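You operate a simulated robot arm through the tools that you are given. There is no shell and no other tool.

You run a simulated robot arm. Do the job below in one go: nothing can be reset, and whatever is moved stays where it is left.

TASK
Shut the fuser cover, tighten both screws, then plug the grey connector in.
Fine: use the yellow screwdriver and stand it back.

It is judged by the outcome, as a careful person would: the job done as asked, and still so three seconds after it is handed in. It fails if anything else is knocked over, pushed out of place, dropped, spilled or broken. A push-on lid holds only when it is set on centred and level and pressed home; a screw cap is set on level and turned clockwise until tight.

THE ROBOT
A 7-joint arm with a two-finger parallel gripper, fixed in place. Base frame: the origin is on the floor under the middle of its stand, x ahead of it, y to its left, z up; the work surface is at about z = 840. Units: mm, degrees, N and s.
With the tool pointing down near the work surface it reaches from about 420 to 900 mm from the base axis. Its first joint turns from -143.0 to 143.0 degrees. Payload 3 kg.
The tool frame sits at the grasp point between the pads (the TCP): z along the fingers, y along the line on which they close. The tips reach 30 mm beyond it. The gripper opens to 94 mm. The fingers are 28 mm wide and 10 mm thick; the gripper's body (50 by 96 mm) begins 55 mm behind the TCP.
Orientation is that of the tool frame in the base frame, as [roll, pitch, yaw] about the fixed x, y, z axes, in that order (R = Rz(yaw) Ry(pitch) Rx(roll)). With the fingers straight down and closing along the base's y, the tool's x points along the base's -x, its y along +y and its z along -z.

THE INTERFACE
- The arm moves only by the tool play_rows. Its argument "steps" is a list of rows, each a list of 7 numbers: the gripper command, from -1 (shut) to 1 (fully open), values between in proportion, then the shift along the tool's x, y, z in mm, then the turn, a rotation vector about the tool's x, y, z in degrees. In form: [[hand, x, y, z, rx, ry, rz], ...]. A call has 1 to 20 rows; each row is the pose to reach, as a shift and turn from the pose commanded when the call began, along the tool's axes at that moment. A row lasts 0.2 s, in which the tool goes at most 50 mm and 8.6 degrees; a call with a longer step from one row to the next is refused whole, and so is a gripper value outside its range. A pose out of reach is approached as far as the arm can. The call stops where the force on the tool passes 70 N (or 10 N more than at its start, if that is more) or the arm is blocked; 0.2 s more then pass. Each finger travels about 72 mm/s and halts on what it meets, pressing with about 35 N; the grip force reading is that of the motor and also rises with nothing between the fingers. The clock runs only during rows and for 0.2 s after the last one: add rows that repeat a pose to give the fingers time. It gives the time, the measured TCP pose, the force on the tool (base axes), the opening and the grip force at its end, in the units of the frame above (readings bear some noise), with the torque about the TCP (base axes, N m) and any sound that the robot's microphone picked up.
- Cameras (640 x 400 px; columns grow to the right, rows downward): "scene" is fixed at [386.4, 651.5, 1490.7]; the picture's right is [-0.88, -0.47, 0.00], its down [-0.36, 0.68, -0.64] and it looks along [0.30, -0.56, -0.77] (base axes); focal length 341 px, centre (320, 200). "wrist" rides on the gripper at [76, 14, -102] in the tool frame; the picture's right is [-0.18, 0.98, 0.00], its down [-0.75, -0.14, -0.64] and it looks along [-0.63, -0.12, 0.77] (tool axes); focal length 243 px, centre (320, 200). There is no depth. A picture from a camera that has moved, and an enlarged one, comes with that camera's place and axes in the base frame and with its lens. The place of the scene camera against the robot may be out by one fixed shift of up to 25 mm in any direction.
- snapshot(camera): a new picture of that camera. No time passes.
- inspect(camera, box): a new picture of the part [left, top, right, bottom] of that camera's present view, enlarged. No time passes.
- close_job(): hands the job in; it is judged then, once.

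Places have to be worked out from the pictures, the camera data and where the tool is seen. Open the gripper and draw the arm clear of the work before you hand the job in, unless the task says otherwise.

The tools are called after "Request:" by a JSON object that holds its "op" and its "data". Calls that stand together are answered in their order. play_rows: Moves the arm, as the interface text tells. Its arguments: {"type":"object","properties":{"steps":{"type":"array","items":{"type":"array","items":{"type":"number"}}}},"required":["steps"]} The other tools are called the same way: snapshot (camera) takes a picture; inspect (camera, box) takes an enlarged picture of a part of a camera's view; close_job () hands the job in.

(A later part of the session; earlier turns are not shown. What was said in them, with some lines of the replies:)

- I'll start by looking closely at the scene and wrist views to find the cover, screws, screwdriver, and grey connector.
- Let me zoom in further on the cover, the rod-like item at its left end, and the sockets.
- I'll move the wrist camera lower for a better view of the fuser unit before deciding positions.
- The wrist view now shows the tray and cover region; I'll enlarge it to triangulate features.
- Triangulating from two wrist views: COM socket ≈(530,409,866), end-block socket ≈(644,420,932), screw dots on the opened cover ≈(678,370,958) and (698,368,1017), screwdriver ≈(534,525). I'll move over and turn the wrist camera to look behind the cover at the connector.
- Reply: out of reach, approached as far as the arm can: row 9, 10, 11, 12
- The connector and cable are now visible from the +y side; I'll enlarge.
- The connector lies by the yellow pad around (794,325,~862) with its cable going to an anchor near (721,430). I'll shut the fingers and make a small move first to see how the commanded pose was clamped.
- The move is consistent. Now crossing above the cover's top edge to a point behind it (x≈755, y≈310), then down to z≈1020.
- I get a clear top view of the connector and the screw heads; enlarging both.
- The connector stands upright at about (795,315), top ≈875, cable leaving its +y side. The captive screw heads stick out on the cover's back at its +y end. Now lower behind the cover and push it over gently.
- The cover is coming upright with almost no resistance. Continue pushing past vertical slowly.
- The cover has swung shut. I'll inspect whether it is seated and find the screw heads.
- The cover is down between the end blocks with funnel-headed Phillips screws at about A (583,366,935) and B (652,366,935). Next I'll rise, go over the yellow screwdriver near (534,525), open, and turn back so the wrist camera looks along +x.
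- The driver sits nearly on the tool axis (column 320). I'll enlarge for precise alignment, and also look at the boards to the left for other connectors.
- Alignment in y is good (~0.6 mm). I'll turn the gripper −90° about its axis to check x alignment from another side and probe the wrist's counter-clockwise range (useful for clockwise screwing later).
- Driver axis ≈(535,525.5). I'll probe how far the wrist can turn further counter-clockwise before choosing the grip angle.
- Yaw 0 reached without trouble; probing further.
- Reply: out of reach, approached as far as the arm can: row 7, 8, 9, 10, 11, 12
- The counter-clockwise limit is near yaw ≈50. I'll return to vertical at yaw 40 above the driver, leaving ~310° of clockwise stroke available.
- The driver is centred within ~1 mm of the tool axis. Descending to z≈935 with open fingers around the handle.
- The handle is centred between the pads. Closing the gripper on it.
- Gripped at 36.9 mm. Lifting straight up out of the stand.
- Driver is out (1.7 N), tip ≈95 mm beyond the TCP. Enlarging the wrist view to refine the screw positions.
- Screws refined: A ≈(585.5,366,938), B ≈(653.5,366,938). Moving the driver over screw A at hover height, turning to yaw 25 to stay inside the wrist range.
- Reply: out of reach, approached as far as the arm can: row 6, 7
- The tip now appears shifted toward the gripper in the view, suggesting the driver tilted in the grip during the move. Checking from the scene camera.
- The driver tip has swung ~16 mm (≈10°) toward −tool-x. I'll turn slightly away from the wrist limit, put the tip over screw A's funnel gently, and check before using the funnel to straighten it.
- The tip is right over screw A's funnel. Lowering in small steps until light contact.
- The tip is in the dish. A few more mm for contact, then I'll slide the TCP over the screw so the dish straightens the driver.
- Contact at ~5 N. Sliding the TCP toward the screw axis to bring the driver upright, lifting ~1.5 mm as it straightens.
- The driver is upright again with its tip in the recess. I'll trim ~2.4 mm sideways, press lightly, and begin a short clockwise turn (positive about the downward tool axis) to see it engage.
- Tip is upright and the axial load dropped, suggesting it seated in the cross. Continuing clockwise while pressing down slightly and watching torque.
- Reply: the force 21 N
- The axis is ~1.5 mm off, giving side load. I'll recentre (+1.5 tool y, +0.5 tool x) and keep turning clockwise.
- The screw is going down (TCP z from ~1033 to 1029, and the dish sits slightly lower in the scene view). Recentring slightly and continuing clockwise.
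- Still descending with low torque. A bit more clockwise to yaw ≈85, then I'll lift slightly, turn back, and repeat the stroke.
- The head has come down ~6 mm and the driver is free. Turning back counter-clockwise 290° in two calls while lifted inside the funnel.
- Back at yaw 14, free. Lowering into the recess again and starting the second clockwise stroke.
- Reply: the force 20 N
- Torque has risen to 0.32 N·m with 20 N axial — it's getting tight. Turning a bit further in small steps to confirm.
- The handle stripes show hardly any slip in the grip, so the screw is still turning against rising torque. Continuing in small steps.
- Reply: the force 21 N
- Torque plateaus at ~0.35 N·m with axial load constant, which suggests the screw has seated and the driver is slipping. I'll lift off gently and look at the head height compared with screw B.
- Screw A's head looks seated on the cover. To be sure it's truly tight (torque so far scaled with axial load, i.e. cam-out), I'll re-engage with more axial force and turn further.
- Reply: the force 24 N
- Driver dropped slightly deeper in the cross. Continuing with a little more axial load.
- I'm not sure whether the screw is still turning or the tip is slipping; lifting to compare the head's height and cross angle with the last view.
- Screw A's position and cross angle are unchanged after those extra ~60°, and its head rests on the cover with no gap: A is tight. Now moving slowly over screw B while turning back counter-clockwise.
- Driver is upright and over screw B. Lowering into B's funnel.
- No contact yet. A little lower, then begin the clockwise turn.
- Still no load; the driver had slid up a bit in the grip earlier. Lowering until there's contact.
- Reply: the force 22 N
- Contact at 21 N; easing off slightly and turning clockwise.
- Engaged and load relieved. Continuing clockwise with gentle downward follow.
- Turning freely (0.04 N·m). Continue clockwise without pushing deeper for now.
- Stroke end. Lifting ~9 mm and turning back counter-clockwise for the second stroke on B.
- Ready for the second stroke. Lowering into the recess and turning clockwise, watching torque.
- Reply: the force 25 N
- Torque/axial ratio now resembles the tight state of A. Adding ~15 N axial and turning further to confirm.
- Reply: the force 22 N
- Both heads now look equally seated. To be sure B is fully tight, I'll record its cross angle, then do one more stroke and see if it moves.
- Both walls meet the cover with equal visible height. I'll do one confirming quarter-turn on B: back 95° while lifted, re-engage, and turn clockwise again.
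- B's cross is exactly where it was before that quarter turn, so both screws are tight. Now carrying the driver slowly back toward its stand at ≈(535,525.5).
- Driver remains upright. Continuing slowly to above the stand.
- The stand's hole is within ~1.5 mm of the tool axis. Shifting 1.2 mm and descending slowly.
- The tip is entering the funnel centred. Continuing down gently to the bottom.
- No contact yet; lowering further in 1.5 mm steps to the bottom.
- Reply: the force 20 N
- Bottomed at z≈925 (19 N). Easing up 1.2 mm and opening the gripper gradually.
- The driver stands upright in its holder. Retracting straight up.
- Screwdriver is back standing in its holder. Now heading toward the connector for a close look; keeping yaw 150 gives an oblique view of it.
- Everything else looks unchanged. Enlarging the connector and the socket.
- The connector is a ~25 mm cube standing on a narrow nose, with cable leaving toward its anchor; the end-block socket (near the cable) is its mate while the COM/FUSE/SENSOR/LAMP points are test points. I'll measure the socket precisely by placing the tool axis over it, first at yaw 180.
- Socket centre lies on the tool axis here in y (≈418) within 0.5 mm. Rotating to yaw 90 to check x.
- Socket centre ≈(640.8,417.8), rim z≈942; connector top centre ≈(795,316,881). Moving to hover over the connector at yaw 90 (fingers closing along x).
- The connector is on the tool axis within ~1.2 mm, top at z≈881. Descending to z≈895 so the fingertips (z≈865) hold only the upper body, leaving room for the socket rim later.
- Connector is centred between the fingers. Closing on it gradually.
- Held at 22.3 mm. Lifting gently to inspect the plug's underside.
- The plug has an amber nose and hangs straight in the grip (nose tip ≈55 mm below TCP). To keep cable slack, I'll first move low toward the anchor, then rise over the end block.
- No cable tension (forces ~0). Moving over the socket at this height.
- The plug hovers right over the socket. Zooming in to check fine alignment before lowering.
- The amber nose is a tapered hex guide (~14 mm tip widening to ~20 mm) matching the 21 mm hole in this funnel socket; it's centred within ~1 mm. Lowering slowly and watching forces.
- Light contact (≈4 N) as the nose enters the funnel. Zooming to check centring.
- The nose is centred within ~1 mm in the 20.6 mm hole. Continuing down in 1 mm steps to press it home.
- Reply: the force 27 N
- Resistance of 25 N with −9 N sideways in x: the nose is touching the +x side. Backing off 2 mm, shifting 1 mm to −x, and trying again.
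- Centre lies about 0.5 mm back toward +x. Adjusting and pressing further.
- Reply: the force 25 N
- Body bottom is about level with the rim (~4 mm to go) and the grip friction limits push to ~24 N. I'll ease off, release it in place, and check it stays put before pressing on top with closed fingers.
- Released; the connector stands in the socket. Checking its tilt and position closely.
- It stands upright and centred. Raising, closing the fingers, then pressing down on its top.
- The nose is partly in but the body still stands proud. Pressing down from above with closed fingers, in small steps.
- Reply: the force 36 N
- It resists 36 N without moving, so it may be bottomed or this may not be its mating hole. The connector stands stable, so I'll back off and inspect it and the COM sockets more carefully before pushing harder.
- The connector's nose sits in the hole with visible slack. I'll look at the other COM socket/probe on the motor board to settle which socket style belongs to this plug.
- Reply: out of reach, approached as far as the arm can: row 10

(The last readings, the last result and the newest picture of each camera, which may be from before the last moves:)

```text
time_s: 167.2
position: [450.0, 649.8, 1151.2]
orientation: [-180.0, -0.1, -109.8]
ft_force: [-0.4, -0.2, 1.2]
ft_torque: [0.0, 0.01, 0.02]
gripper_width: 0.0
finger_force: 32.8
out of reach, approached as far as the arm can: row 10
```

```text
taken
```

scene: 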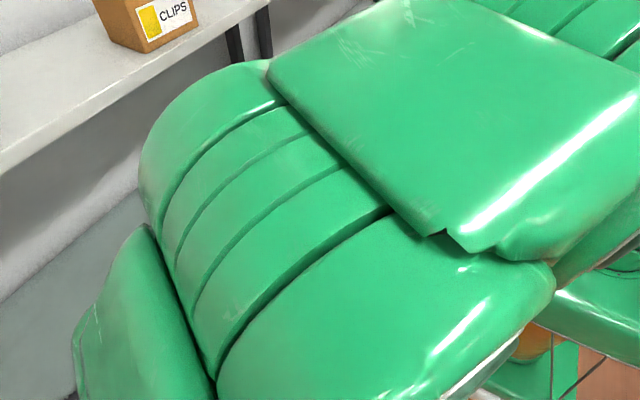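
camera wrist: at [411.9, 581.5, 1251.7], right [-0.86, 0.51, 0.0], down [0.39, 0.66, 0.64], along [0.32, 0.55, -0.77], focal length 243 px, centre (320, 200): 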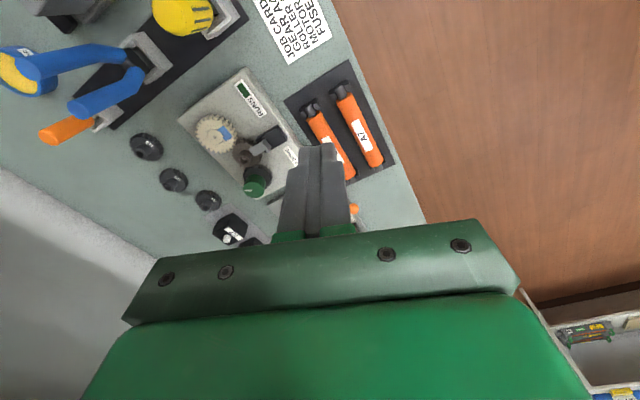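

Request:
{"op": "play_rows", "data": {"steps": [[-1, -6, 9, -4, 0, 0, 8], [-1, -12, 18, -8, 0, 0, 16], [-1, -18, 27, -12, 0, 0, 24], [-1, -24, 36, -16, 0, 0, 32], [-1, -31, 45, -20, 0, 0, 40], [-1, -38, 55, -24, 0, 0, 48], [-1, -44, 64, -28, 0, 0, 56], [-1, -48.7, 70.9, -30, 0, 0, 64], [-1, -48.7, 70.9, -30, 0, 0, 70], [-1, -48.7, 70.9, -30, 0, 0, 70]]}}

Request:
{"op": "snapshot", "data": {"camera": "wrist"}}

Request:
{"op": "inspect", "data": {"camera": "wrist", "box": [400, 60, 600, 220]}}

```text
time_s: 169.4
position: [417.1, 680.9, 1138.8]
orientation: [180.0, 0.1, 179.8]
ft_force: [0.1, -0.2, -0.1]
ft_torque: [0.02, 0.0, 0.01]
gripper_width: 0.0
finger_force: 32.7
out of reach, approached as far as the arm can: row 1, 2, 3, 4, 5, 6, 7, 8, 9, 10
```

```text
taken
camera wrist: at [340.7, 694.3, 1240.3], right [0.18, 0.98, 0.0], down [0.75, -0.14, 0.64], along [0.63, -0.12, -0.77], focal length 243 px, centre (320, 200)
```

wrist: 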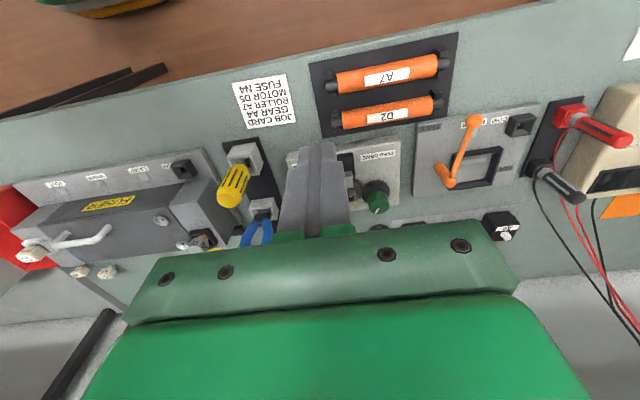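

```text
2.50 times, centred on (500, 140) of wrist
camera zoom: at [340.7, 694.3, 1240.3], right [0.18, 0.98, 0.0], down [0.75, -0.14, 0.64], along [0.63, -0.12, -0.77], focal length 606 px, centre (-130, 350)
```

zoom: 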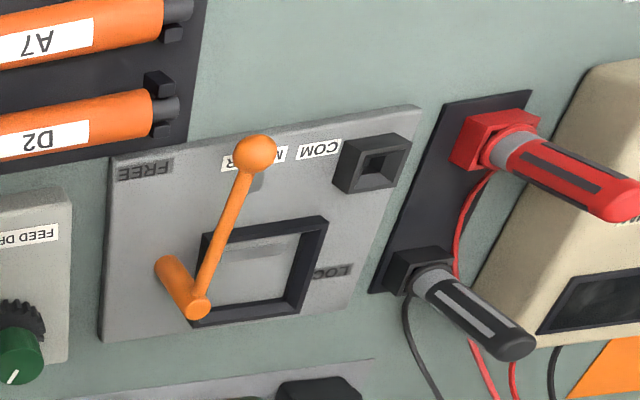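

Confirmed: the COM sockets are for the multimeter's black probe, so the grey connector belongs in the end-block socket. I'll return above it with open fingers and measure its centring from two sides.

Request:
{"op": "play_rows", "data": {"steps": [[-1, -12, -15, 0, 0, 0, 0], [-0.5, -40, -48, 0, 0, 0, 0], [0, -70, -83, 0, 0, 0, 0], [0.5, -100, -118, 0, 0, 0, 0], [1, -130, -153, 10, 0, 0, 0], [1, -158, -187, 25, 0, 0, 0], [1, -185, -218, 45, 0, 0, 0], [1, -208, -245, 65, 0, 0, 0], [1, -220, -259, 80, 0, 0, 0], [1, -223, -263, 89, 0, 0, 0], [1, -223, -263, 89, 0, 0, 0]]}}

Request:
{"op": "snapshot", "data": {"camera": "wrist"}}

Request:
{"op": "inspect", "data": {"camera": "wrist", "box": [270, 80, 370, 160]}}

```text
time_s: 171.8
position: [637.2, 417.6, 1049.4]
orientation: [179.9, 0.0, 180.0]
ft_force: [0.3, -0.4, -0.2]
ft_torque: [0.0, -0.01, 0.0]
gripper_width: 93.9
finger_force: 0.0
```

```text
taken
camera wrist: at [561.5, 429.9, 1151.4], right [0.18, 0.98, 0.0], down [0.75, -0.14, 0.64], along [0.63, -0.12, -0.77], focal length 243 px, centre (320, 200)
```

wrist: 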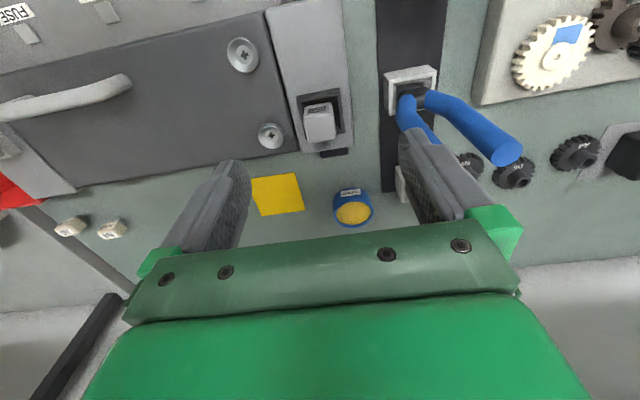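

```text
5.00 times, centred on (320, 120) of wrist
camera zoom: at [561.5, 429.9, 1151.4], right [0.18, 0.98, 0.0], down [0.75, -0.14, 0.64], along [0.63, -0.12, -0.77], focal length 1213 px, centre (320, 600)
```

zoom: 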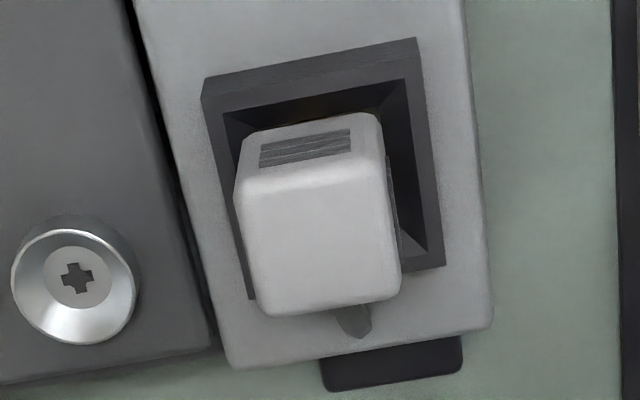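

From this side the connector sits ~1.6 mm toward −y. Now viewing from yaw 90 for the x offset.

Request:
{"op": "play_rows", "data": {"steps": [[1, 0, 0, 0, 0, 0, 8.4], [1, 0, 0, 0, 0, 0, 16.8], [1, 0, 0, 0, 0, 0, 25.2], [1, 0, 0, 0, 0, 0, 33.6], [1, 0, 0, 0, 0, 0, 42], [1, 0, 0, 0, 0, 0, 50.4], [1, 0, 0, 0, 0, 0, 58.8], [1, 0, 0, 0, 0, 0, 67.2], [1, 0, 0, 0, 0, 0, 75.6], [1, 0, 0, 0, 0, 0, 84], [1, 0, 0, 0, 0, 0, 90], [1, 0, 0, 0, 0, 0, 90]]}}

Request:
{"op": "inspect", "data": {"camera": "wrist", "box": [270, 80, 370, 160]}}

Request:
{"op": "inspect", "data": {"camera": "scene", "box": [245, 230, 290, 275]}}

```text
time_s: 174.4
position: [636.7, 417.8, 1049.6]
orientation: [-179.8, 0.1, 90.0]
ft_force: [0.2, -0.5, 0.4]
ft_torque: [0.0, 0.0, -0.01]
gripper_width: 93.8
finger_force: 0.1
```

```text
5.00 times, centred on (320, 120) of wrist
camera zoom: at [652.0, 492.2, 1150.2], right [0.98, -0.19, 0.0], down [-0.14, -0.75, 0.64], along [-0.12, -0.63, -0.77], focal length 1213 px, centre (320, 600)
```

zoom: 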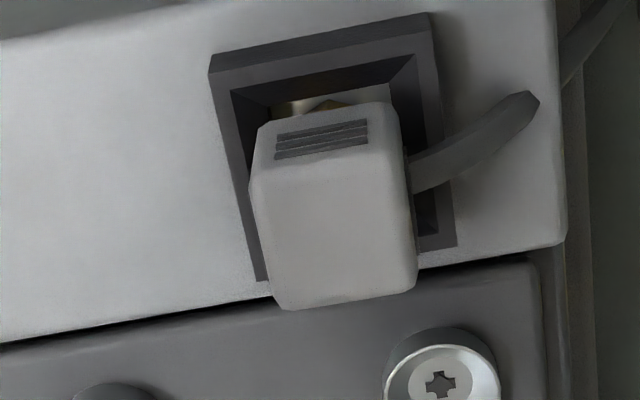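

```text
8.89 times, centred on (268, 252) of scene
camera zoom: at [386.4, 651.5, 1490.7], right [-0.88, -0.47, 0.0], down [-0.36, 0.68, -0.64], along [0.3, -0.56, -0.77], focal length 3034 px, centre (787, -267)
```

zoom: 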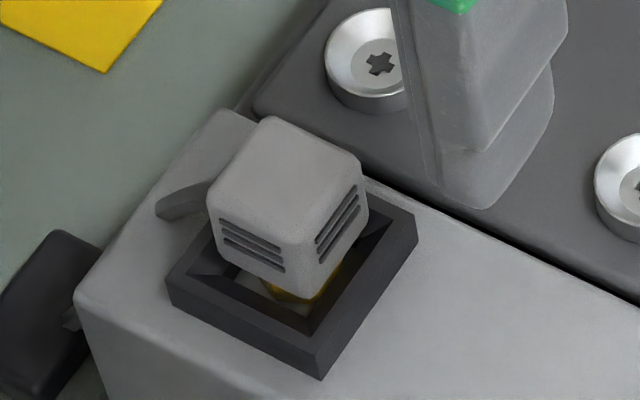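

Offset is only about (−0.6,−1.6) mm and its nose is bottomed. I'll regrip it lightly, nudge it to centre, and then press firmly.

Request:
{"op": "play_rows", "data": {"steps": [[1, -0.8, 1.6, 5, 0, 0, 0], [1, -1.5, 3.2, 15, 0, 0, 0], [1, -1.5, 3.2, 30, 0, 0, 0], [1, -1.5, 3.2, 45, 0, 0, 0], [1, -1.5, 3.2, 57, 0, 0, 0], [1, -1.5, 3.2, 63.5, 0, 0, 0], [0.5, -1.5, 3.2, 63.5, 0, 0, 0], [0.1, -1.5, 3.2, 63.5, 0, 0, 0], [-0.2, -1.5, 3.2, 63.5, 0, 0, 0], [-0.4, -1.5, 3.2, 63.5, 0, 0, 0], [-0.6, -1.5, 3.2, 63.5, 0, 0, 0], [-1, -1.5, 3.2, 63.5, 0, 0, 0], [-1, -1.5, 3.2, 63.5, 0, 0, 0], [-1, -1.5, 3.2, 63.5, 0, 0, 0]]}}

Request:
{"op": "inspect", "data": {"camera": "wrist", "box": [270, 80, 370, 180]}}

```text
time_s: 177.4
position: [640.5, 416.0, 985.5]
orientation: [-179.9, 0.0, 90.0]
ft_force: [-2.1, 0.7, 1.0]
ft_torque: [0.04, 0.13, -0.01]
gripper_width: 22.4
finger_force: 35.1
```

```text
4.00 times, centred on (320, 130) of wrist
camera zoom: at [655.6, 491.0, 1087.3], right [0.98, -0.18, 0.0], down [-0.14, -0.75, 0.64], along [-0.12, -0.63, -0.77], focal length 970 px, centre (320, 480)
```

zoom: 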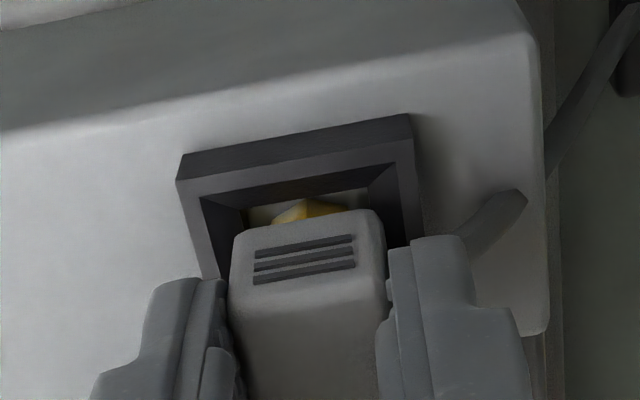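

Gripped. Lifting 1.5 mm, nudging (+0.7,+1.5) mm, and pressing down again.

Request:
{"op": "play_rows", "data": {"steps": [[-1, 0, 0, -1.5, 0, 0, 0], [-1, 0.8, 0.4, -1.5, 0, 0, 0], [-1, 1.5, 0.7, -1.5, 0, 0, 0], [-1, 1.5, 0.7, -0.5, 0, 0, 0], [-1, 1.5, 0.7, 0.5, 0, 0, 0], [-1, 1.5, 0.7, 1.5, 0, 0, 0], [-1, 1.5, 0.7, 2.3, 0, 0, 0]]}}

Request:
{"op": "inspect", "data": {"camera": "wrist", "box": [270, 80, 370, 180]}}

```text
time_s: 179.0
position: [641.9, 417.7, 983.4]
orientation: [180.0, 0.0, 90.0]
ft_force: [-3.8, -0.6, 25.0]
ft_torque: [-0.04, 0.21, -0.06]
gripper_width: 22.5
finger_force: 35.8
```

```text
4.00 times, centred on (320, 130) of wrist
camera zoom: at [656.4, 492.4, 1085.2], right [0.98, -0.18, 0.0], down [-0.14, -0.75, 0.64], along [-0.12, -0.63, -0.77], focal length 970 px, centre (320, 480)
```

zoom: 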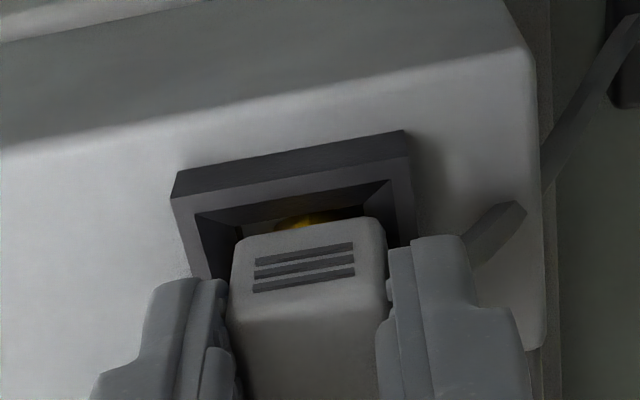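

Centred now at 25 N. I'll test for retention: ease up to zero load and then 1 mm more, reading the pull force.

Request:
{"op": "play_rows", "data": {"steps": [[-1, 0, 0, -1.2, 0, 0, 0], [-1, 0, 0, -2.4, 0, 0, 0], [-1, 0, 0, -3.2, 0, 0, 0]]}}

Request:
{"op": "inspect", "data": {"camera": "wrist", "box": [270, 80, 370, 180]}}

```text
time_s: 179.8
position: [641.0, 416.1, 985.7]
orientation: [-179.8, -0.1, 90.0]
ft_force: [1.5, 4.2, -6.2]
ft_torque: [0.2, -0.04, 0.0]
gripper_width: 22.5
finger_force: 34.8
```

```text
4.00 times, centred on (320, 130) of wrist
camera zoom: at [655.9, 492.2, 1086.8], right [0.98, -0.18, 0.0], down [-0.14, -0.75, 0.64], along [-0.12, -0.63, -0.77], focal length 970 px, centre (320, 480)
```

zoom: 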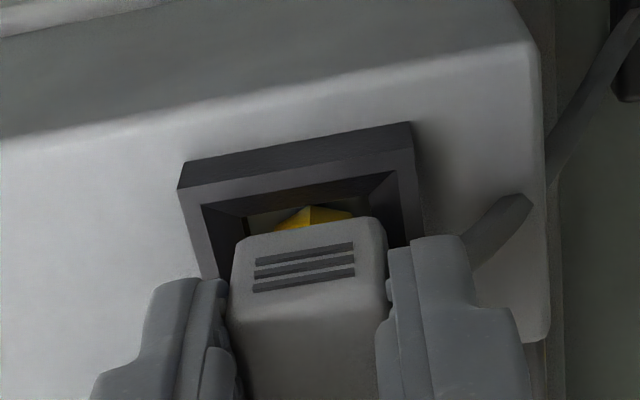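

There is ~6 N of retention when pulling, so it is gripped by the socket. Pushing it back down, releasing, then pressing harder from the top to be sure it's home.

Request:
{"op": "play_rows", "data": {"steps": [[-1, 0, 0, 1, 0, 0, 0], [-1, 0, 0, 2, 0, 0, 0], [-1, 0, 0, 3, 0, 0, 0], [-1, 0, 0, 3.2, 0, 0, 0]]}}

Request:
{"op": "play_rows", "data": {"steps": [[-1, 0, 0, -0.8, 0, 0, 0], [-0.4, 0, 0, -0.8, 0, 0, 0], [-0.2, 0, 0, -0.8, 0, 0, 0], [0, 0, 0, -0.8, 0, 0, 0], [0.2, 0, 0, -0.8, 0, 0, 0], [0.2, 0, 0, -10, 0, 0, 0], [0.2, 0, 0, -25, 0, 0, 0], [0.2, 0, 0, -40, 0, 0, 0], [-0.3, 0, 0, -50, 0, 0, 0], [-1, 0, 0, -50, 0, 0, 0], [-1, 0, 0, -50, 0, 0, 0], [-1, 0, 0, -50, 0, 0, 0]]}}

Request:
{"op": "inspect", "data": {"camera": "wrist", "box": [250, 70, 390, 200]}}

Request:
{"op": "inspect", "data": {"camera": "scene", "box": [245, 230, 290, 275]}}

```text
time_s: 180.8
position: [641.7, 417.9, 983.6]
orientation: [-180.0, 0.0, 90.0]
ft_force: [-1.9, -4.7, 16.7]
ft_torque: [-0.29, 0.11, -0.01]
gripper_width: 22.3
finger_force: 35.3
```

```text
time_s: 183.4
position: [639.2, 417.5, 1032.6]
orientation: [179.9, -0.1, 90.1]
ft_force: [-0.8, -0.2, -1.5]
ft_torque: [0.0, -0.04, 0.01]
gripper_width: 0.1
finger_force: 33.1
```

```text
3.08 times, centred on (320, 135) of wrist
camera zoom: at [655.1, 492.4, 1134.1], right [0.98, -0.18, 0.0], down [-0.14, -0.75, 0.64], along [-0.12, -0.63, -0.77], focal length 746 px, centre (320, 400)
```

zoom: 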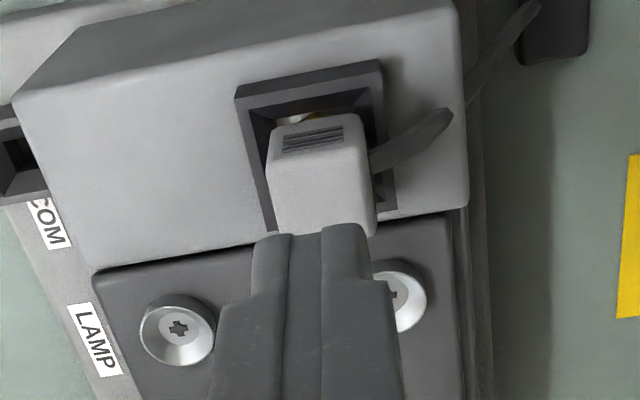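

```text
8.89 times, centred on (268, 252) of scene
camera zoom: at [386.4, 651.5, 1490.7], right [-0.88, -0.47, 0.0], down [-0.36, 0.68, -0.64], along [0.3, -0.56, -0.77], focal length 3034 px, centre (787, -267)
```

zoom: 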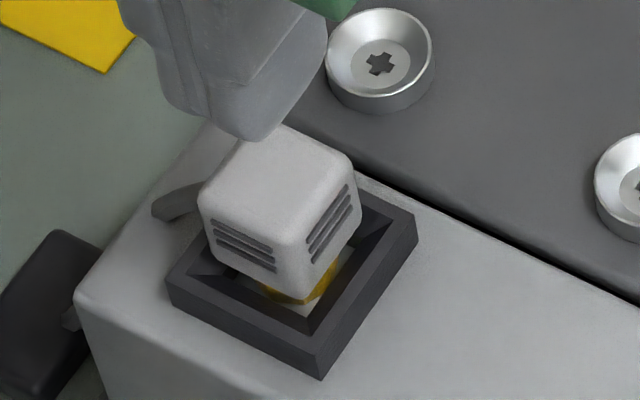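

The connector is now better centred. Pressing from the top, more firmly (aiming ~50 N).

Request:
{"op": "play_rows", "data": {"steps": [[-1, 0, 0.5, 8, 0, 0, 0], [-1, 0, 0.5, 16, 0, 0, 0], [-1, 0, 0.5, 23, 0, 0, 0], [-1, 0, 0.5, 28, 0, 0, 0], [-1, 0, 0.5, 31, 0, 0, 0], [-1, 0, 0.5, 33, 0, 0, 0], [-1, 0, 0.5, 34, 0, 0, 0], [-1, 0, 0.5, 35, 0, 0, 0]]}}

Request:
{"op": "play_rows", "data": {"steps": [[-1, 0, 0, 0.6, 0, 0, 0], [-1, 0, 0, 1.1, 0, 0, 0], [-1, 0, 0, 1.1, 0, 0, 0]]}}

Request:
{"op": "inspect", "data": {"camera": "scene", "box": [245, 230, 290, 275]}}

Request:
{"op": "inspect", "data": {"camera": "wrist", "box": [250, 70, 390, 200]}}

```text
time_s: 185.2
position: [642.4, 417.8, 1000.8]
orientation: [179.7, -0.2, 90.0]
ft_force: [-1.1, -0.5, 40.3]
ft_torque: [-0.05, 0.05, 0.01]
gripper_width: 0.1
finger_force: 32.8
```

```text
time_s: 186.0
position: [643.0, 418.4, 1001.3]
orientation: [179.7, -0.4, 90.1]
ft_force: [-1.1, -1.6, 12.2]
ft_torque: [-0.17, 0.07, 0.02]
gripper_width: 0.0
finger_force: 33.6
stopped in row 3: the force on the tool passed its limit at 71 N (the readings are from after the stop); the commanded pose is now the measured one
```

```text
8.89 times, centred on (268, 252) of scene
camera zoom: at [386.4, 651.5, 1490.7], right [-0.88, -0.47, 0.0], down [-0.36, 0.68, -0.64], along [0.3, -0.56, -0.77], focal length 3034 px, centre (787, -267)
```

zoom: 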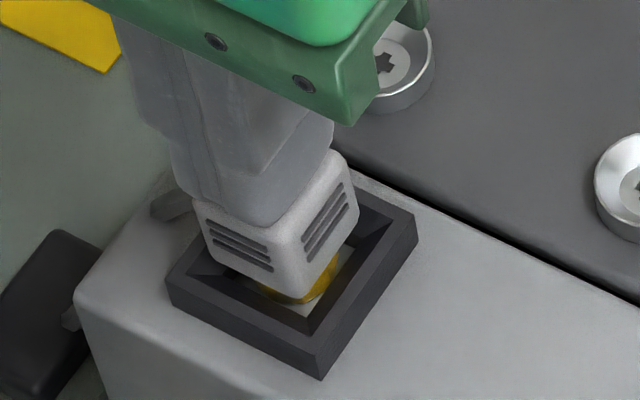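

```text
3.08 times, centred on (320, 135) of wrist
camera zoom: at [656.5, 492.7, 1102.6], right [0.98, -0.18, 0.01], down [-0.14, -0.76, 0.64], along [-0.11, -0.63, -0.77], focal length 746 px, centre (320, 400)
```

zoom: 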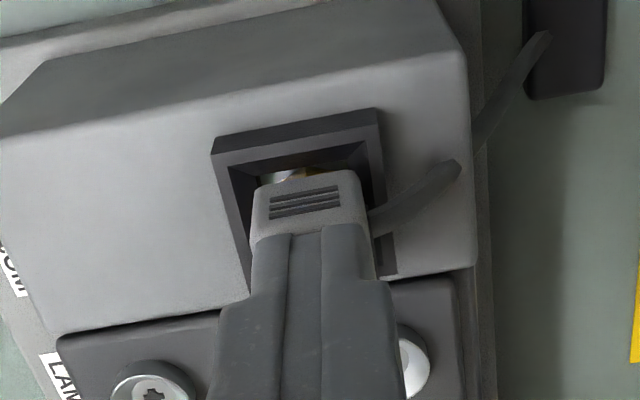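

The press hit the 70 N limit with no further travel: it's against a hard stop. Backing off to inspect the connector's final attitude.

Request:
{"op": "play_rows", "data": {"steps": [[-1, 0, 0, -5, 0, 0, 0], [-1, 0, 0, -20, 0, 0, 0], [-1, 0, 0, -40, 0, 0, 0], [-1, 0, 0, -60, 0, 0, 0], [-1, 0, 0, -60, 0, 0, 0]]}}

Request:
{"op": "inspect", "data": {"camera": "scene", "box": [245, 230, 290, 275]}}

Request:
{"op": "inspect", "data": {"camera": "wrist", "box": [250, 50, 390, 160]}}

Request:
{"op": "snapshot", "data": {"camera": "scene"}}

```text
time_s: 187.2
position: [640.4, 417.3, 1059.5]
orientation: [179.8, -0.3, 90.0]
ft_force: [0.0, 0.3, 0.0]
ft_torque: [0.01, 0.0, -0.03]
gripper_width: 0.0
finger_force: 32.9
```

```text
8.89 times, centred on (268, 252) of scene
camera zoom: at [386.4, 651.5, 1490.7], right [-0.88, -0.47, 0.0], down [-0.36, 0.68, -0.64], along [0.3, -0.56, -0.77], focal length 3034 px, centre (787, -267)
```

zoom: 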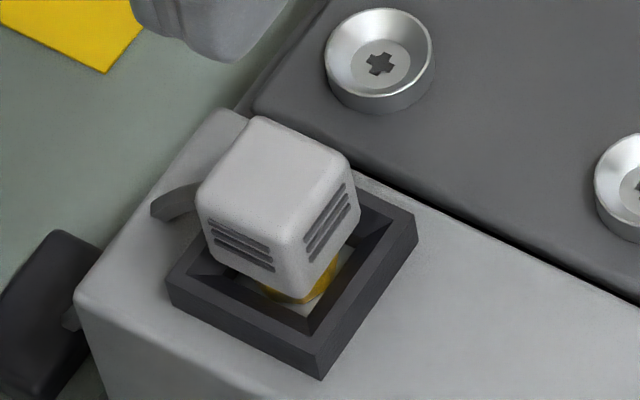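

```text
3.64 times, centred on (320, 105) of wrist
camera zoom: at [655.7, 492.6, 1160.7], right [0.98, -0.18, 0.0], down [-0.14, -0.76, 0.64], along [-0.12, -0.63, -0.77], focal length 882 px, centre (320, 546)
```

zoom: 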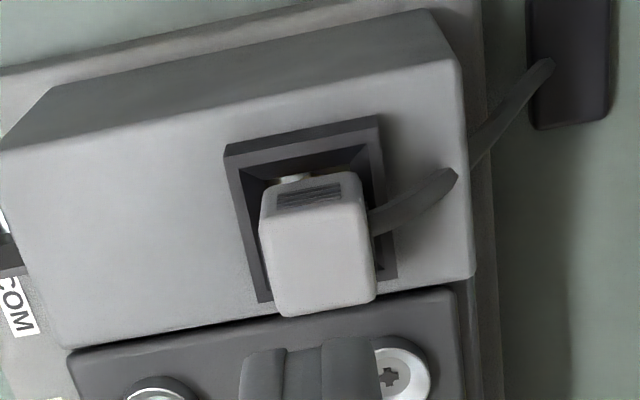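

```text
taken
```

scene: 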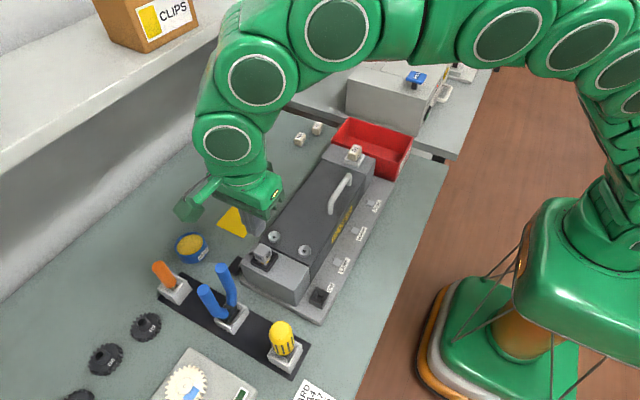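

Its depth matches the socket floor (nose tip ≈930.5, floor ≈931), so it's bottomed. Checking centring once more from yaw 180.

Request:
{"op": "play_rows", "data": {"steps": [[-1, 0, 0, -10, 0, 0, -8.4], [-1, 0, 0, -20, 0, 0, -16.8], [-1, 0, 0, -20, 0, 0, -25.2], [-1, 0, 0, -20, 0, 0, -33.6], [-1, 0, 0, -20, 0, 0, -42], [-1, 0, 0, -20, 0, 0, -50.4], [-1, 0, 0, -20, 0, 0, -58.8], [-1, 0, 0, -20, 0, 0, -67.2], [-1, 0, 0, -20, 0, 0, -75.6], [-1, 0, 0, -20, 0, 0, -84], [-1, 0, 0, -20, 0, 0, -90], [-1, 0, 0, -20, 0, 0, -90]]}}

Request:
{"op": "inspect", "data": {"camera": "wrist", "box": [270, 60, 370, 150]}}

Request:
{"op": "inspect", "data": {"camera": "wrist", "box": [295, 80, 345, 115]}}

```text
time_s: 189.8
position: [641.1, 418.2, 1079.5]
orientation: [179.8, 0.2, -179.9]
ft_force: [-0.8, -0.2, -0.2]
ft_torque: [-0.03, -0.04, 0.01]
gripper_width: 0.0
finger_force: 33.3
```

```text
4.44 times, centred on (320, 105) of wrist
camera zoom: at [565.6, 430.2, 1180.1], right [0.18, 0.98, 0.0], down [0.75, -0.14, 0.64], along [0.63, -0.11, -0.77], focal length 1078 px, centre (320, 622)
```

zoom: 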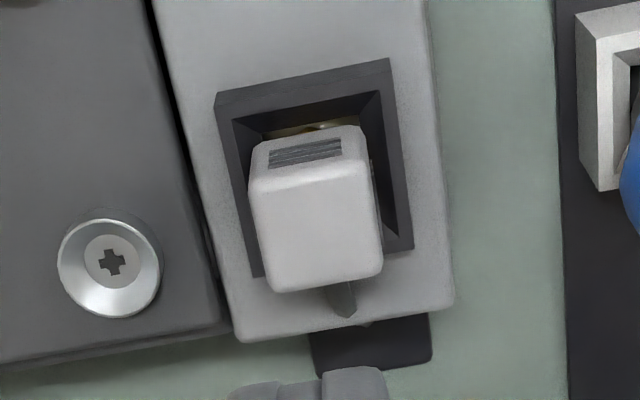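

```text
11.43 times, centred on (320, 98) of wrist
camera zoom: at [565.6, 430.2, 1180.1], right [0.18, 0.98, 0.0], down [0.75, -0.14, 0.64], along [0.63, -0.11, -0.77], focal length 2773 px, centre (320, 1371)
```

zoom: 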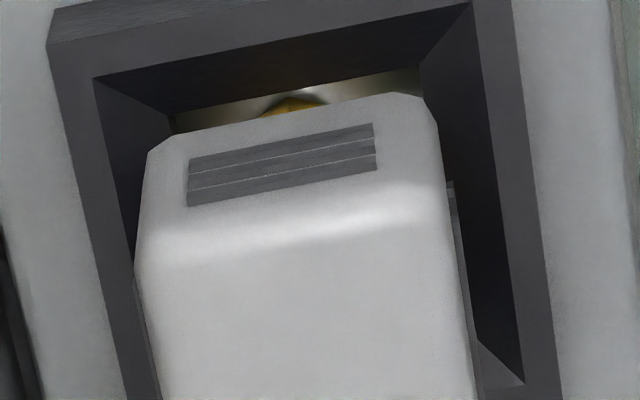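

It's centred within ~0.4 mm in y and ~1.2 mm in x. I'll regrip once to centre x exactly (closing fingers pull it to the tool axis) and check retention properly.

Request:
{"op": "play_rows", "data": {"steps": [[-1, 0, 0, 0, 0, 0, 8.4], [-0.6, 0, 0, 0, 0, 0, 16.8], [-0.2, 0, 0, 0, 0, 0, 25.2], [0.2, 0, 0, 0, 0, 0, 33.6], [0.6, 0, 0, 0, 0, 0, 42], [1, 0, 0, 0, 0, 0, 50.4], [1, 0, 0, 0, 0, 0, 58.8], [1, 0, 0, 0, 0, 0, 67.2], [1, 0, 0, 0, 0, 0, 75.6], [1, 0, 0, 0, 0, 0, 84], [1, 0, 0, 0, 0, 0, 90], [1, 0, 0, 0, 0, 0, 90]]}}

Request:
{"op": "inspect", "data": {"camera": "wrist", "box": [270, 60, 370, 150]}}

```text
time_s: 192.4
position: [641.3, 417.2, 1078.7]
orientation: [179.8, -0.3, 90.0]
ft_force: [-0.2, -0.1, 0.9]
ft_torque: [0.0, -0.02, 0.02]
gripper_width: 94.1
finger_force: 0.1
```

```text
4.44 times, centred on (320, 105) of wrist
camera zoom: at [656.0, 491.7, 1180.8], right [0.98, -0.18, 0.0], down [-0.14, -0.76, 0.64], along [-0.12, -0.63, -0.77], focal length 1078 px, centre (320, 622)
```

zoom: 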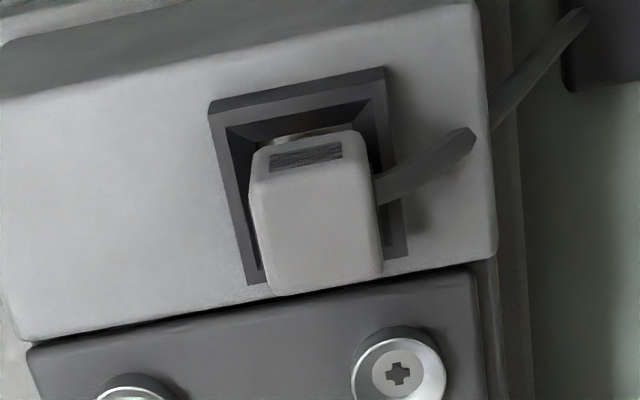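

Request:
{"op": "play_rows", "data": {"steps": [[1, 0, -0.5, 20, 0, 0, 0], [1, 0, -1, 40, 0, 0, 0], [1, 0, -1, 60, 0, 0, 0], [1, 0, -1, 78, 0, 0, 0], [1, 0, -1, 88, 0, 0, 0], [1, 0, -1, 92.5, 0, 0, 0], [0.5, 0, -1, 92.5, 0, 0, 0], [0.1, 0, -1, 92.5, 0, 0, 0], [-0.2, 0, -1, 92.5, 0, 0, 0], [-0.4, 0, -1, 92.5, 0, 0, 0], [-0.6, 0, -1, 92.5, 0, 0, 0], [-1, 0, -1, 92.5, 0, 0, 0], [-1, 0, -1, 92.5, 0, 0, 0], [-1, 0, -1, 92.5, 0, 0, 0]]}}

Request:
{"op": "inspect", "data": {"camera": "wrist", "box": [280, 90, 360, 150]}}

Request:
{"op": "inspect", "data": {"camera": "scene", "box": [245, 230, 290, 275]}}

```text
time_s: 195.4
position: [640.9, 418.7, 987.5]
orientation: [179.8, -0.2, 90.0]
ft_force: [-1.5, 1.1, -0.1]
ft_torque: [0.0, 0.05, 0.03]
gripper_width: 22.4
finger_force: 35.1
```

```text
6.67 times, centred on (320, 120) of wrist
camera zoom: at [655.3, 492.9, 1088.4], right [0.98, -0.18, 0.0], down [-0.14, -0.76, 0.64], along [-0.12, -0.63, -0.77], focal length 1618 px, centre (320, 733)
```

zoom: 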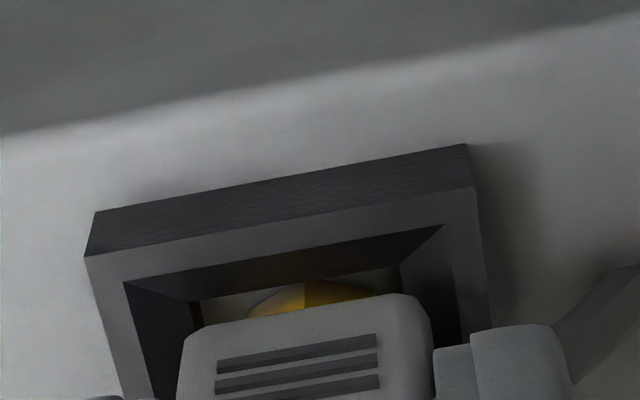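

```text
8.89 times, centred on (268, 252) of scene
camera zoom: at [386.4, 651.5, 1490.7], right [-0.88, -0.47, 0.0], down [-0.36, 0.68, -0.64], along [0.3, -0.56, -0.77], focal length 3034 px, centre (787, -267)
```

zoom: 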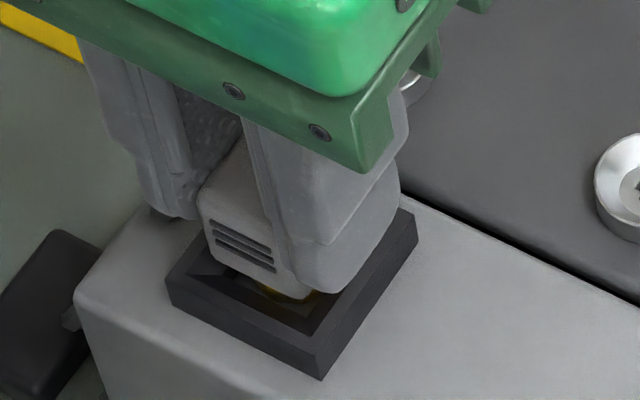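

Still ~1 mm toward +x. Nudging −1.1 mm in x with a slight lift, then reseating.

Request:
{"op": "play_rows", "data": {"steps": [[-1, 0, 0, -0.8, 0, 0, 0], [-1, 0, -0.6, -0.8, 0, 0, 0], [-1, 0, -1.1, -0.8, 0, 0, 0], [-1, 0, -1.1, -0.8, 0, 0, 0]]}}

Request:
{"op": "play_rows", "data": {"steps": [[-1, 0, 0, -0.7, 0, 0, 0], [-1, 0, 0, -1.4, 0, 0, 0], [-1, 0, 0, -1.4, 0, 0, 0]]}}

```text
time_s: 196.4
position: [639.2, 419.1, 988.5]
orientation: [179.9, -0.3, 90.0]
ft_force: [3.7, -0.3, -1.5]
ft_torque: [-0.09, -0.19, 0.0]
gripper_width: 22.5
finger_force: 35.3
```

```text
time_s: 197.2
position: [638.9, 417.7, 989.2]
orientation: [179.7, -0.1, 89.9]
ft_force: [0.1, -2.1, -3.7]
ft_torque: [-0.14, 0.02, 0.0]
gripper_width: 22.4
finger_force: 34.8
```

A few newtons of drag only. I'll lift it clear once more and view the nose and the empty socket close up, to re-insert with certainty.

Request:
{"op": "play_rows", "data": {"steps": [[-1, 0, 0, -2, 0, 0, 0], [-1, 0, 0, -6, 0, 0, 0], [-1, 0, 0, -12, 0, 0, 0], [-1, 0, 0, -20, 0, 0, 0], [-1, 0, 0, -28, 0, 0, 0], [-1, 0, 0, -34, 0, 0, 0], [-1, 0, 0, -34, 0, 0, 0]]}}

Request:
{"op": "inspect", "data": {"camera": "scene", "box": [248, 232, 284, 262]}}

Request:
{"op": "inspect", "data": {"camera": "wrist", "box": [285, 85, 355, 140]}}

```text
time_s: 198.8
position: [638.6, 418.1, 1023.3]
orientation: [179.8, -0.2, 89.9]
ft_force: [0.6, 0.2, -0.2]
ft_torque: [-0.01, -0.03, 0.06]
gripper_width: 22.5
finger_force: 35.0
```

```text
13.33 times, centred on (266, 247) of scene
camera zoom: at [386.4, 651.5, 1490.7], right [-0.88, -0.47, 0.0], down [-0.36, 0.68, -0.64], along [0.3, -0.56, -0.77], focal length 4550 px, centre (1040, -427)
```

zoom: 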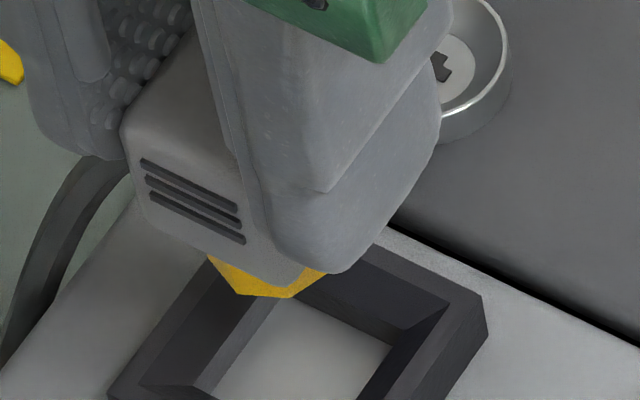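

```text
7.27 times, centred on (320, 112) of wrist
camera zoom: at [654.0, 493.1, 1125.0], right [0.98, -0.18, 0.0], down [-0.14, -0.76, 0.64], along [-0.12, -0.63, -0.77], focal length 1764 px, centre (320, 836)
```

zoom: 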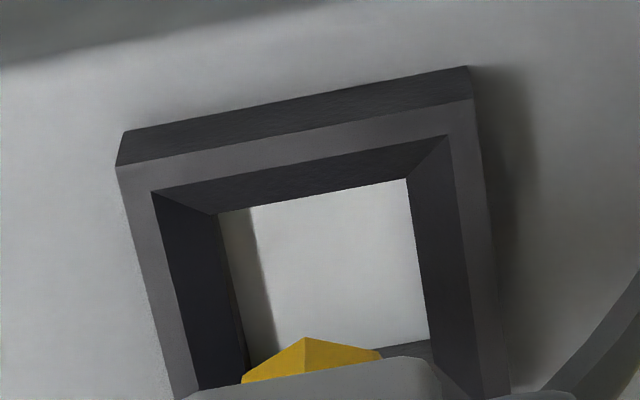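

Now the nose is centred within ~1 mm of the hole. Lowering stepwise and reading the force at each depth.

Request:
{"op": "play_rows", "data": {"steps": [[-1, -0.3, 0.2, 6, 0, 0, 0], [-1, -0.6, 0.3, 13, 0, 0, 0], [-1, -0.6, 0.3, 20, 0, 0, 0], [-1, -0.6, 0.3, 27, 0, 0, 0], [-1, -0.6, 0.3, 30, 0, 0, 0], [-1, -0.6, 0.3, 30, 0, 0, 0]]}}

Request:
{"op": "play_rows", "data": {"steps": [[-1, 0, 0, 2, 0, 0, 0], [-1, 0, 0, 2, 0, 0, 0]]}}

Request:
{"op": "play_rows", "data": {"steps": [[-1, 0, 0, 2, 0, 0, 0], [-1, 0, 0, 2, 0, 0, 0]]}}

Request:
{"op": "play_rows", "data": {"steps": [[-1, 0, 0, 1.5, 0, 0, 0], [-1, 0, 0, 1.5, 0, 0, 0]]}}

```text
time_s: 200.2
position: [640.0, 417.0, 993.6]
orientation: [179.8, -0.2, 90.1]
ft_force: [0.8, 5.1, 0.5]
ft_torque: [0.28, -0.04, 0.0]
gripper_width: 22.2
finger_force: 35.1
```

```text
time_s: 200.8
position: [639.8, 418.4, 992.1]
orientation: [179.8, -0.2, 90.0]
ft_force: [0.6, 5.9, 5.4]
ft_torque: [0.31, -0.05, 0.04]
gripper_width: 22.5
finger_force: 34.9
```

```text
time_s: 201.4
position: [638.9, 416.7, 989.3]
orientation: [179.8, -0.2, 90.0]
ft_force: [2.8, 6.8, 5.8]
ft_torque: [0.26, -0.2, 0.03]
gripper_width: 22.7
finger_force: 34.6
```

```text
time_s: 202.0
position: [640.0, 417.7, 987.8]
orientation: [180.0, -0.1, 90.0]
ft_force: [1.2, 3.4, 4.4]
ft_torque: [0.16, -0.02, -0.03]
gripper_width: 22.5
finger_force: 35.4
```

A side force appears in y (+5 N) as the nose enters, so the real fit is snug. Shifting +0.7 mm in y to balance it, then continuing down.

Request:
{"op": "play_rows", "data": {"steps": [[-1, 0.4, 0.1, 0, 0, 0, 0], [-1, 0.7, 0.2, 0, 0, 0, 0], [-1, 0.7, 0.2, 0, 0, 0, 0]]}}

Request:
{"op": "play_rows", "data": {"steps": [[-1, 0, 0, 1, 0, 0, 0], [-1, 0, 0, 1, 0, 0, 0]]}}

Request:
{"op": "play_rows", "data": {"steps": [[-1, 0, 0, 1, 0, 0, 0], [-1, 0, 0, 1, 0, 0, 0]]}}

Request:
{"op": "play_rows", "data": {"steps": [[-1, 0, 0, 1, 0, 0, 0], [-1, 0, 0, 1, 0, 0, 0]]}}

```text
time_s: 202.8
position: [640.4, 417.9, 987.5]
orientation: [179.9, -0.1, 90.0]
ft_force: [-2.3, -3.8, -4.5]
ft_torque: [-0.2, 0.17, 0.03]
gripper_width: 22.7
finger_force: 34.7
```

```text
time_s: 203.4
position: [640.5, 419.4, 988.0]
orientation: [179.7, -0.2, 89.9]
ft_force: [-0.6, -3.5, 3.3]
ft_torque: [-0.19, 0.03, -0.01]
gripper_width: 22.6
finger_force: 35.2
```

```text
time_s: 204.0
position: [639.6, 418.5, 986.6]
orientation: [179.6, -0.2, 90.0]
ft_force: [3.4, 0.6, 15.5]
ft_torque: [-0.01, -0.14, 0.01]
gripper_width: 22.5
finger_force: 34.7
```

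```text
time_s: 204.6
position: [640.4, 418.7, 985.6]
orientation: [179.8, -0.2, 90.0]
ft_force: [1.5, 2.2, 25.4]
ft_torque: [0.05, -0.01, 0.0]
gripper_width: 22.4
finger_force: 35.2
```

A 0.7 mm shift flipped the side force, so the nose is a snug fit in this hole, and it now bottoms at 25 N with side forces near zero. Releasing and giving a final centred press from above.

Request:
{"op": "play_rows", "data": {"steps": [[-1, 0, 0, -1, 0, 0, 0], [-0.4, 0, 0, -1, 0, 0, 0], [-0.2, 0, 0, -1, 0, 0, 0], [0, 0, 0, -1, 0, 0, 0], [0.2, 0, 0, -1, 0, 0, 0], [0.2, 0, 0, -10, 0, 0, 0], [0.2, 0, 0, -25, 0, 0, 0], [0.2, 0, 0, -40, 0, 0, 0], [-0.3, 0, 0, -50, 0, 0, 0], [-1, 0, 0, -50, 0, 0, 0], [-1, 0, 0, -50, 0, 0, 0], [-1, 0, 0, -50, 0, 0, 0]]}}

Request:
{"op": "play_rows", "data": {"steps": [[-1, 0, 0, 10, 0, 0, 0], [-1, 0, 0, 20, 0, 0, 0], [-1, 0, 0, 28, 0, 0, 0], [-1, 0, 0, 32, 0, 0, 0], [-1, 0, 0, 34, 0, 0, 0], [-1, 0, 0, 35, 0, 0, 0]]}}

```text
time_s: 207.2
position: [640.2, 418.6, 1036.2]
orientation: [179.9, -0.3, 90.0]
ft_force: [-0.1, 0.5, 0.3]
ft_torque: [-0.01, -0.02, 0.01]
gripper_width: 0.0
finger_force: 32.7
```

```text
time_s: 208.6
position: [640.9, 417.9, 1000.1]
orientation: [179.6, -0.4, 90.0]
ft_force: [1.4, 0.8, 14.2]
ft_torque: [-0.05, -0.04, -0.03]
gripper_width: 0.2
finger_force: 33.1
```

Request:
{"op": "play_rows", "data": {"steps": [[-1, 0, 0, 0.5, 0, 0, 0], [-1, 0, 0, 1, 0, 0, 0], [-1, 0, 0, 1.4, 0, 0, 0], [-1, 0, 0, 1.4, 0, 0, 0]]}}

```text
time_s: 209.6
position: [641.6, 418.0, 999.7]
orientation: [179.6, -0.4, 90.0]
ft_force: [1.8, -2.5, 46.3]
ft_torque: [-0.37, -0.06, 0.01]
gripper_width: 0.1
finger_force: 33.0
```

Pressed to 46 N at the same bottomed height. Retracting and opening well clear, then a full inspection.

Request:
{"op": "play_rows", "data": {"steps": [[-1, 0, 0, -4, 0, 0, 0], [-1, 0, 0, -18, 0, 0, 0], [-1, 0, 0, -40, 0, 0, 0], [-0.4, 0, -15, -70, 0, 0, 0], [0.3, 0, -45, -95, 0, 0, 0], [1, 0, -85, -115, 0, 0, 0], [1, -10, -125, -125, 0, 0, 0], [1, -20, -165, -130, 0, 0, 0], [1, -30, -200, -130, 0, 0, 0], [1, -30, -200, -130, 0, 0, 0]]}}

Request:
{"op": "snapshot", "data": {"camera": "scene"}}

Request:
{"op": "inspect", "data": {"camera": "scene", "box": [230, 210, 340, 310]}}

Request:
{"op": "inspect", "data": {"camera": "scene", "box": [248, 232, 288, 272]}}

Request:
{"op": "snapshot", "data": {"camera": "wrist"}}

```text
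time_s: 211.8
position: [438.9, 386.4, 1128.0]
orientation: [179.9, -0.2, 90.0]
ft_force: [-0.3, -0.2, -0.1]
ft_torque: [0.04, -0.01, 0.02]
gripper_width: 93.9
finger_force: 0.1
```

```text
taken
```

scene: 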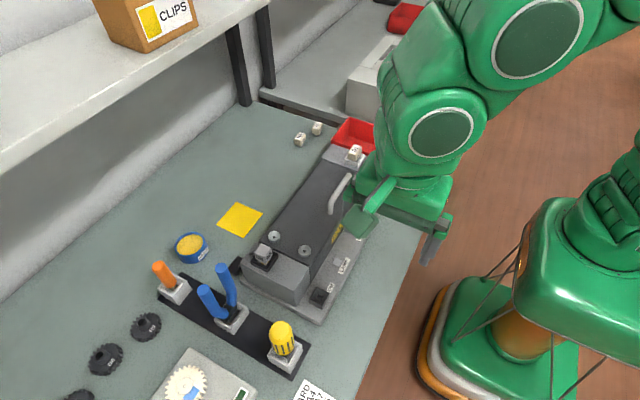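

```text
4.00 times, centred on (285, 260) of scene
camera zoom: at [386.4, 651.5, 1490.7], right [-0.88, -0.47, 0.0], down [-0.36, 0.68, -0.64], along [0.3, -0.56, -0.77], focal length 1365 px, centre (460, -40)
```

zoom: 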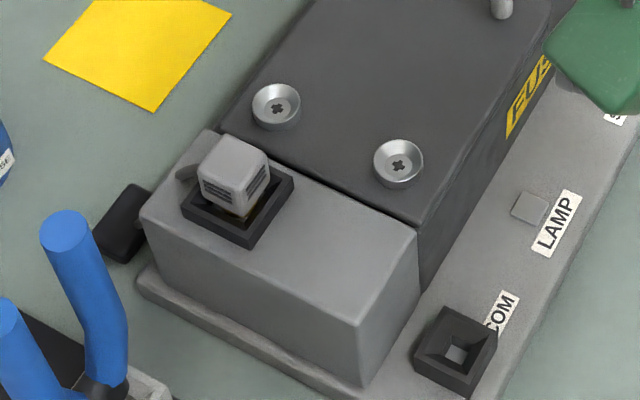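

```text
10.00 times, centred on (268, 252) of scene
camera zoom: at [386.4, 651.5, 1490.7], right [-0.88, -0.47, 0.0], down [-0.36, 0.68, -0.64], along [0.3, -0.56, -0.77], focal length 3413 px, centre (840, -320)
```

zoom: 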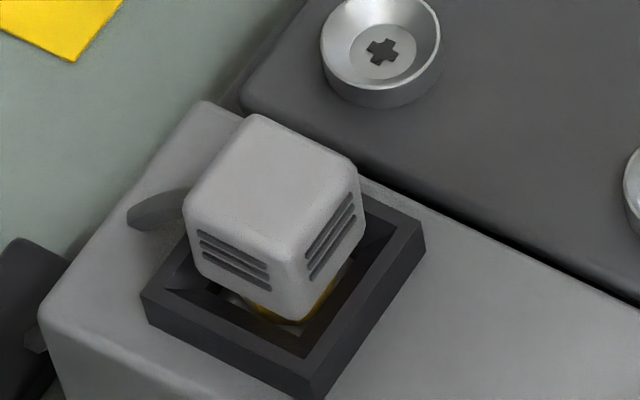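

```text
taken
camera wrist: at [453.4, 461.3, 1229.9], right [0.98, -0.18, 0.0], down [-0.14, -0.76, 0.64], along [-0.12, -0.63, -0.77], focal length 243 px, centre (320, 200)
```

wrist: 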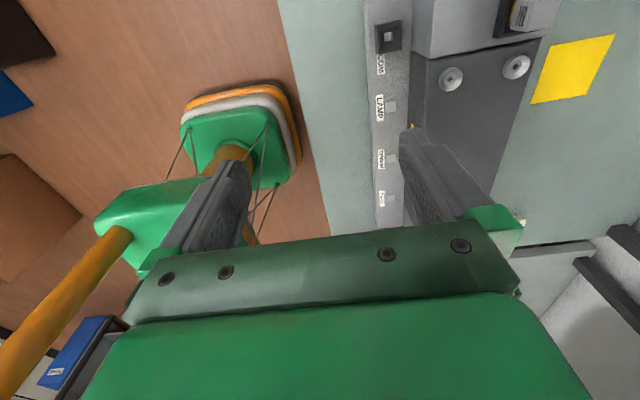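

Everything looks in order: cover shut, both screws seated, screwdriver upright, connector seated in its socket. I'll let a second pass and recheck that nothing is drifting.

Request:
{"op": "play_rows", "data": {"steps": [[1, -20, -20, -20, 0, 0, 0], [1, -40, -30, -40, 0, 0, 0], [1, -60, -30, -50, 0, 0, 0], [1, -60, -30, -50, 0, 0, 0], [1, -60, -30, -50, 0, 0, 0], [1, -60, -30, -50, 0, 0, 0], [1, -60, -30, -50, 0, 0, 0], [1, -60, -30, -50, 0, 0, 0]]}}

Request:
{"op": "snapshot", "data": {"camera": "scene"}}

Request:
{"op": "inspect", "data": {"camera": "scene", "box": [248, 232, 288, 272]}}

Request:
{"op": "inspect", "data": {"camera": "scene", "box": [240, 140, 400, 390]}}

```text
time_s: 213.6
position: [410.7, 327.1, 1176.7]
orientation: [179.8, -0.2, 90.0]
ft_force: [0.1, 0.0, 0.4]
ft_torque: [0.03, -0.01, -0.01]
gripper_width: 94.0
finger_force: 0.0
```

```text
taken
```

scene: 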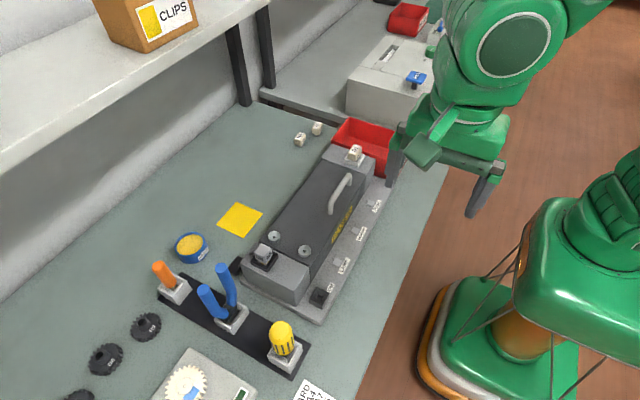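

```text
10.00 times, centred on (268, 252) of scene
camera zoom: at [386.4, 651.5, 1490.7], right [-0.88, -0.47, 0.0], down [-0.36, 0.68, -0.64], along [0.3, -0.56, -0.77], focal length 3413 px, centre (840, -320)
```

zoom: 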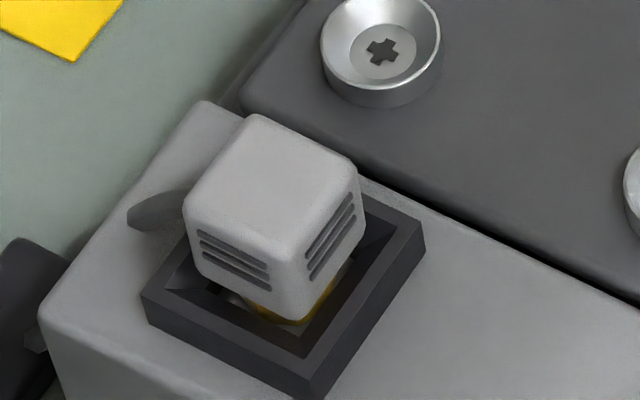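

```text
1.60 times, centred on (320, 265) of scene
camera zoom: at [386.4, 651.5, 1490.7], right [-0.88, -0.47, 0.0], down [-0.36, 0.68, -0.64], along [0.3, -0.56, -0.77], focal length 546 px, centre (320, 96)
```

zoom: 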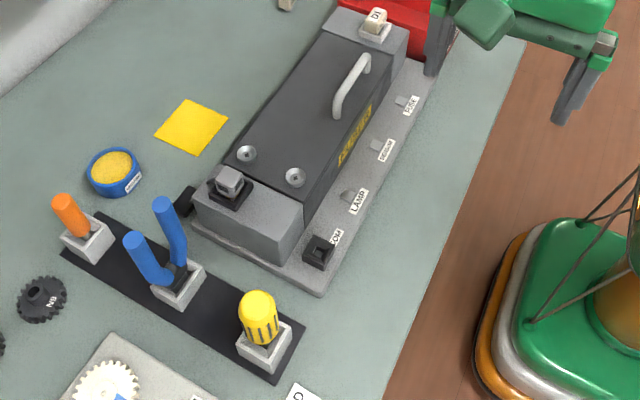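

The connector hasn't moved. The cover is shut, both screws are tight, the yellow screwdriver is upright in its stand, and the gripper is open and clear of the work. Handing in the job.

Request:
{"op": "close_job", "data": {}}

```text
The job is handed in.
```

I've handed the job in: the fuser cover is shut, both screws are tight and the grey connector is in its socket. The yellow screwdriver is back upright in its stand.

- **Screws:** I kept turning each one until it stopped. A further turn then left the cross slot at the same angle, and both heads sit flush on the cover.
- **Connector:** I plugged it into the socket on top of the fuser's end block, not the one marked COM, which takes the multimeter's black probe. It took three tries to centre it. It now stops at a fixed depth, and a press that reached the arm's 70 N limit moved it no further.
- **Not certain:** I heard no click from the connector, and its body sits about 2–4 mm above the socket rim. I took the fixed stop as the sign that it is fully in.

Nothing else on the bench looked moved in the final pictures. The gripper is open and the arm is clear of the work.
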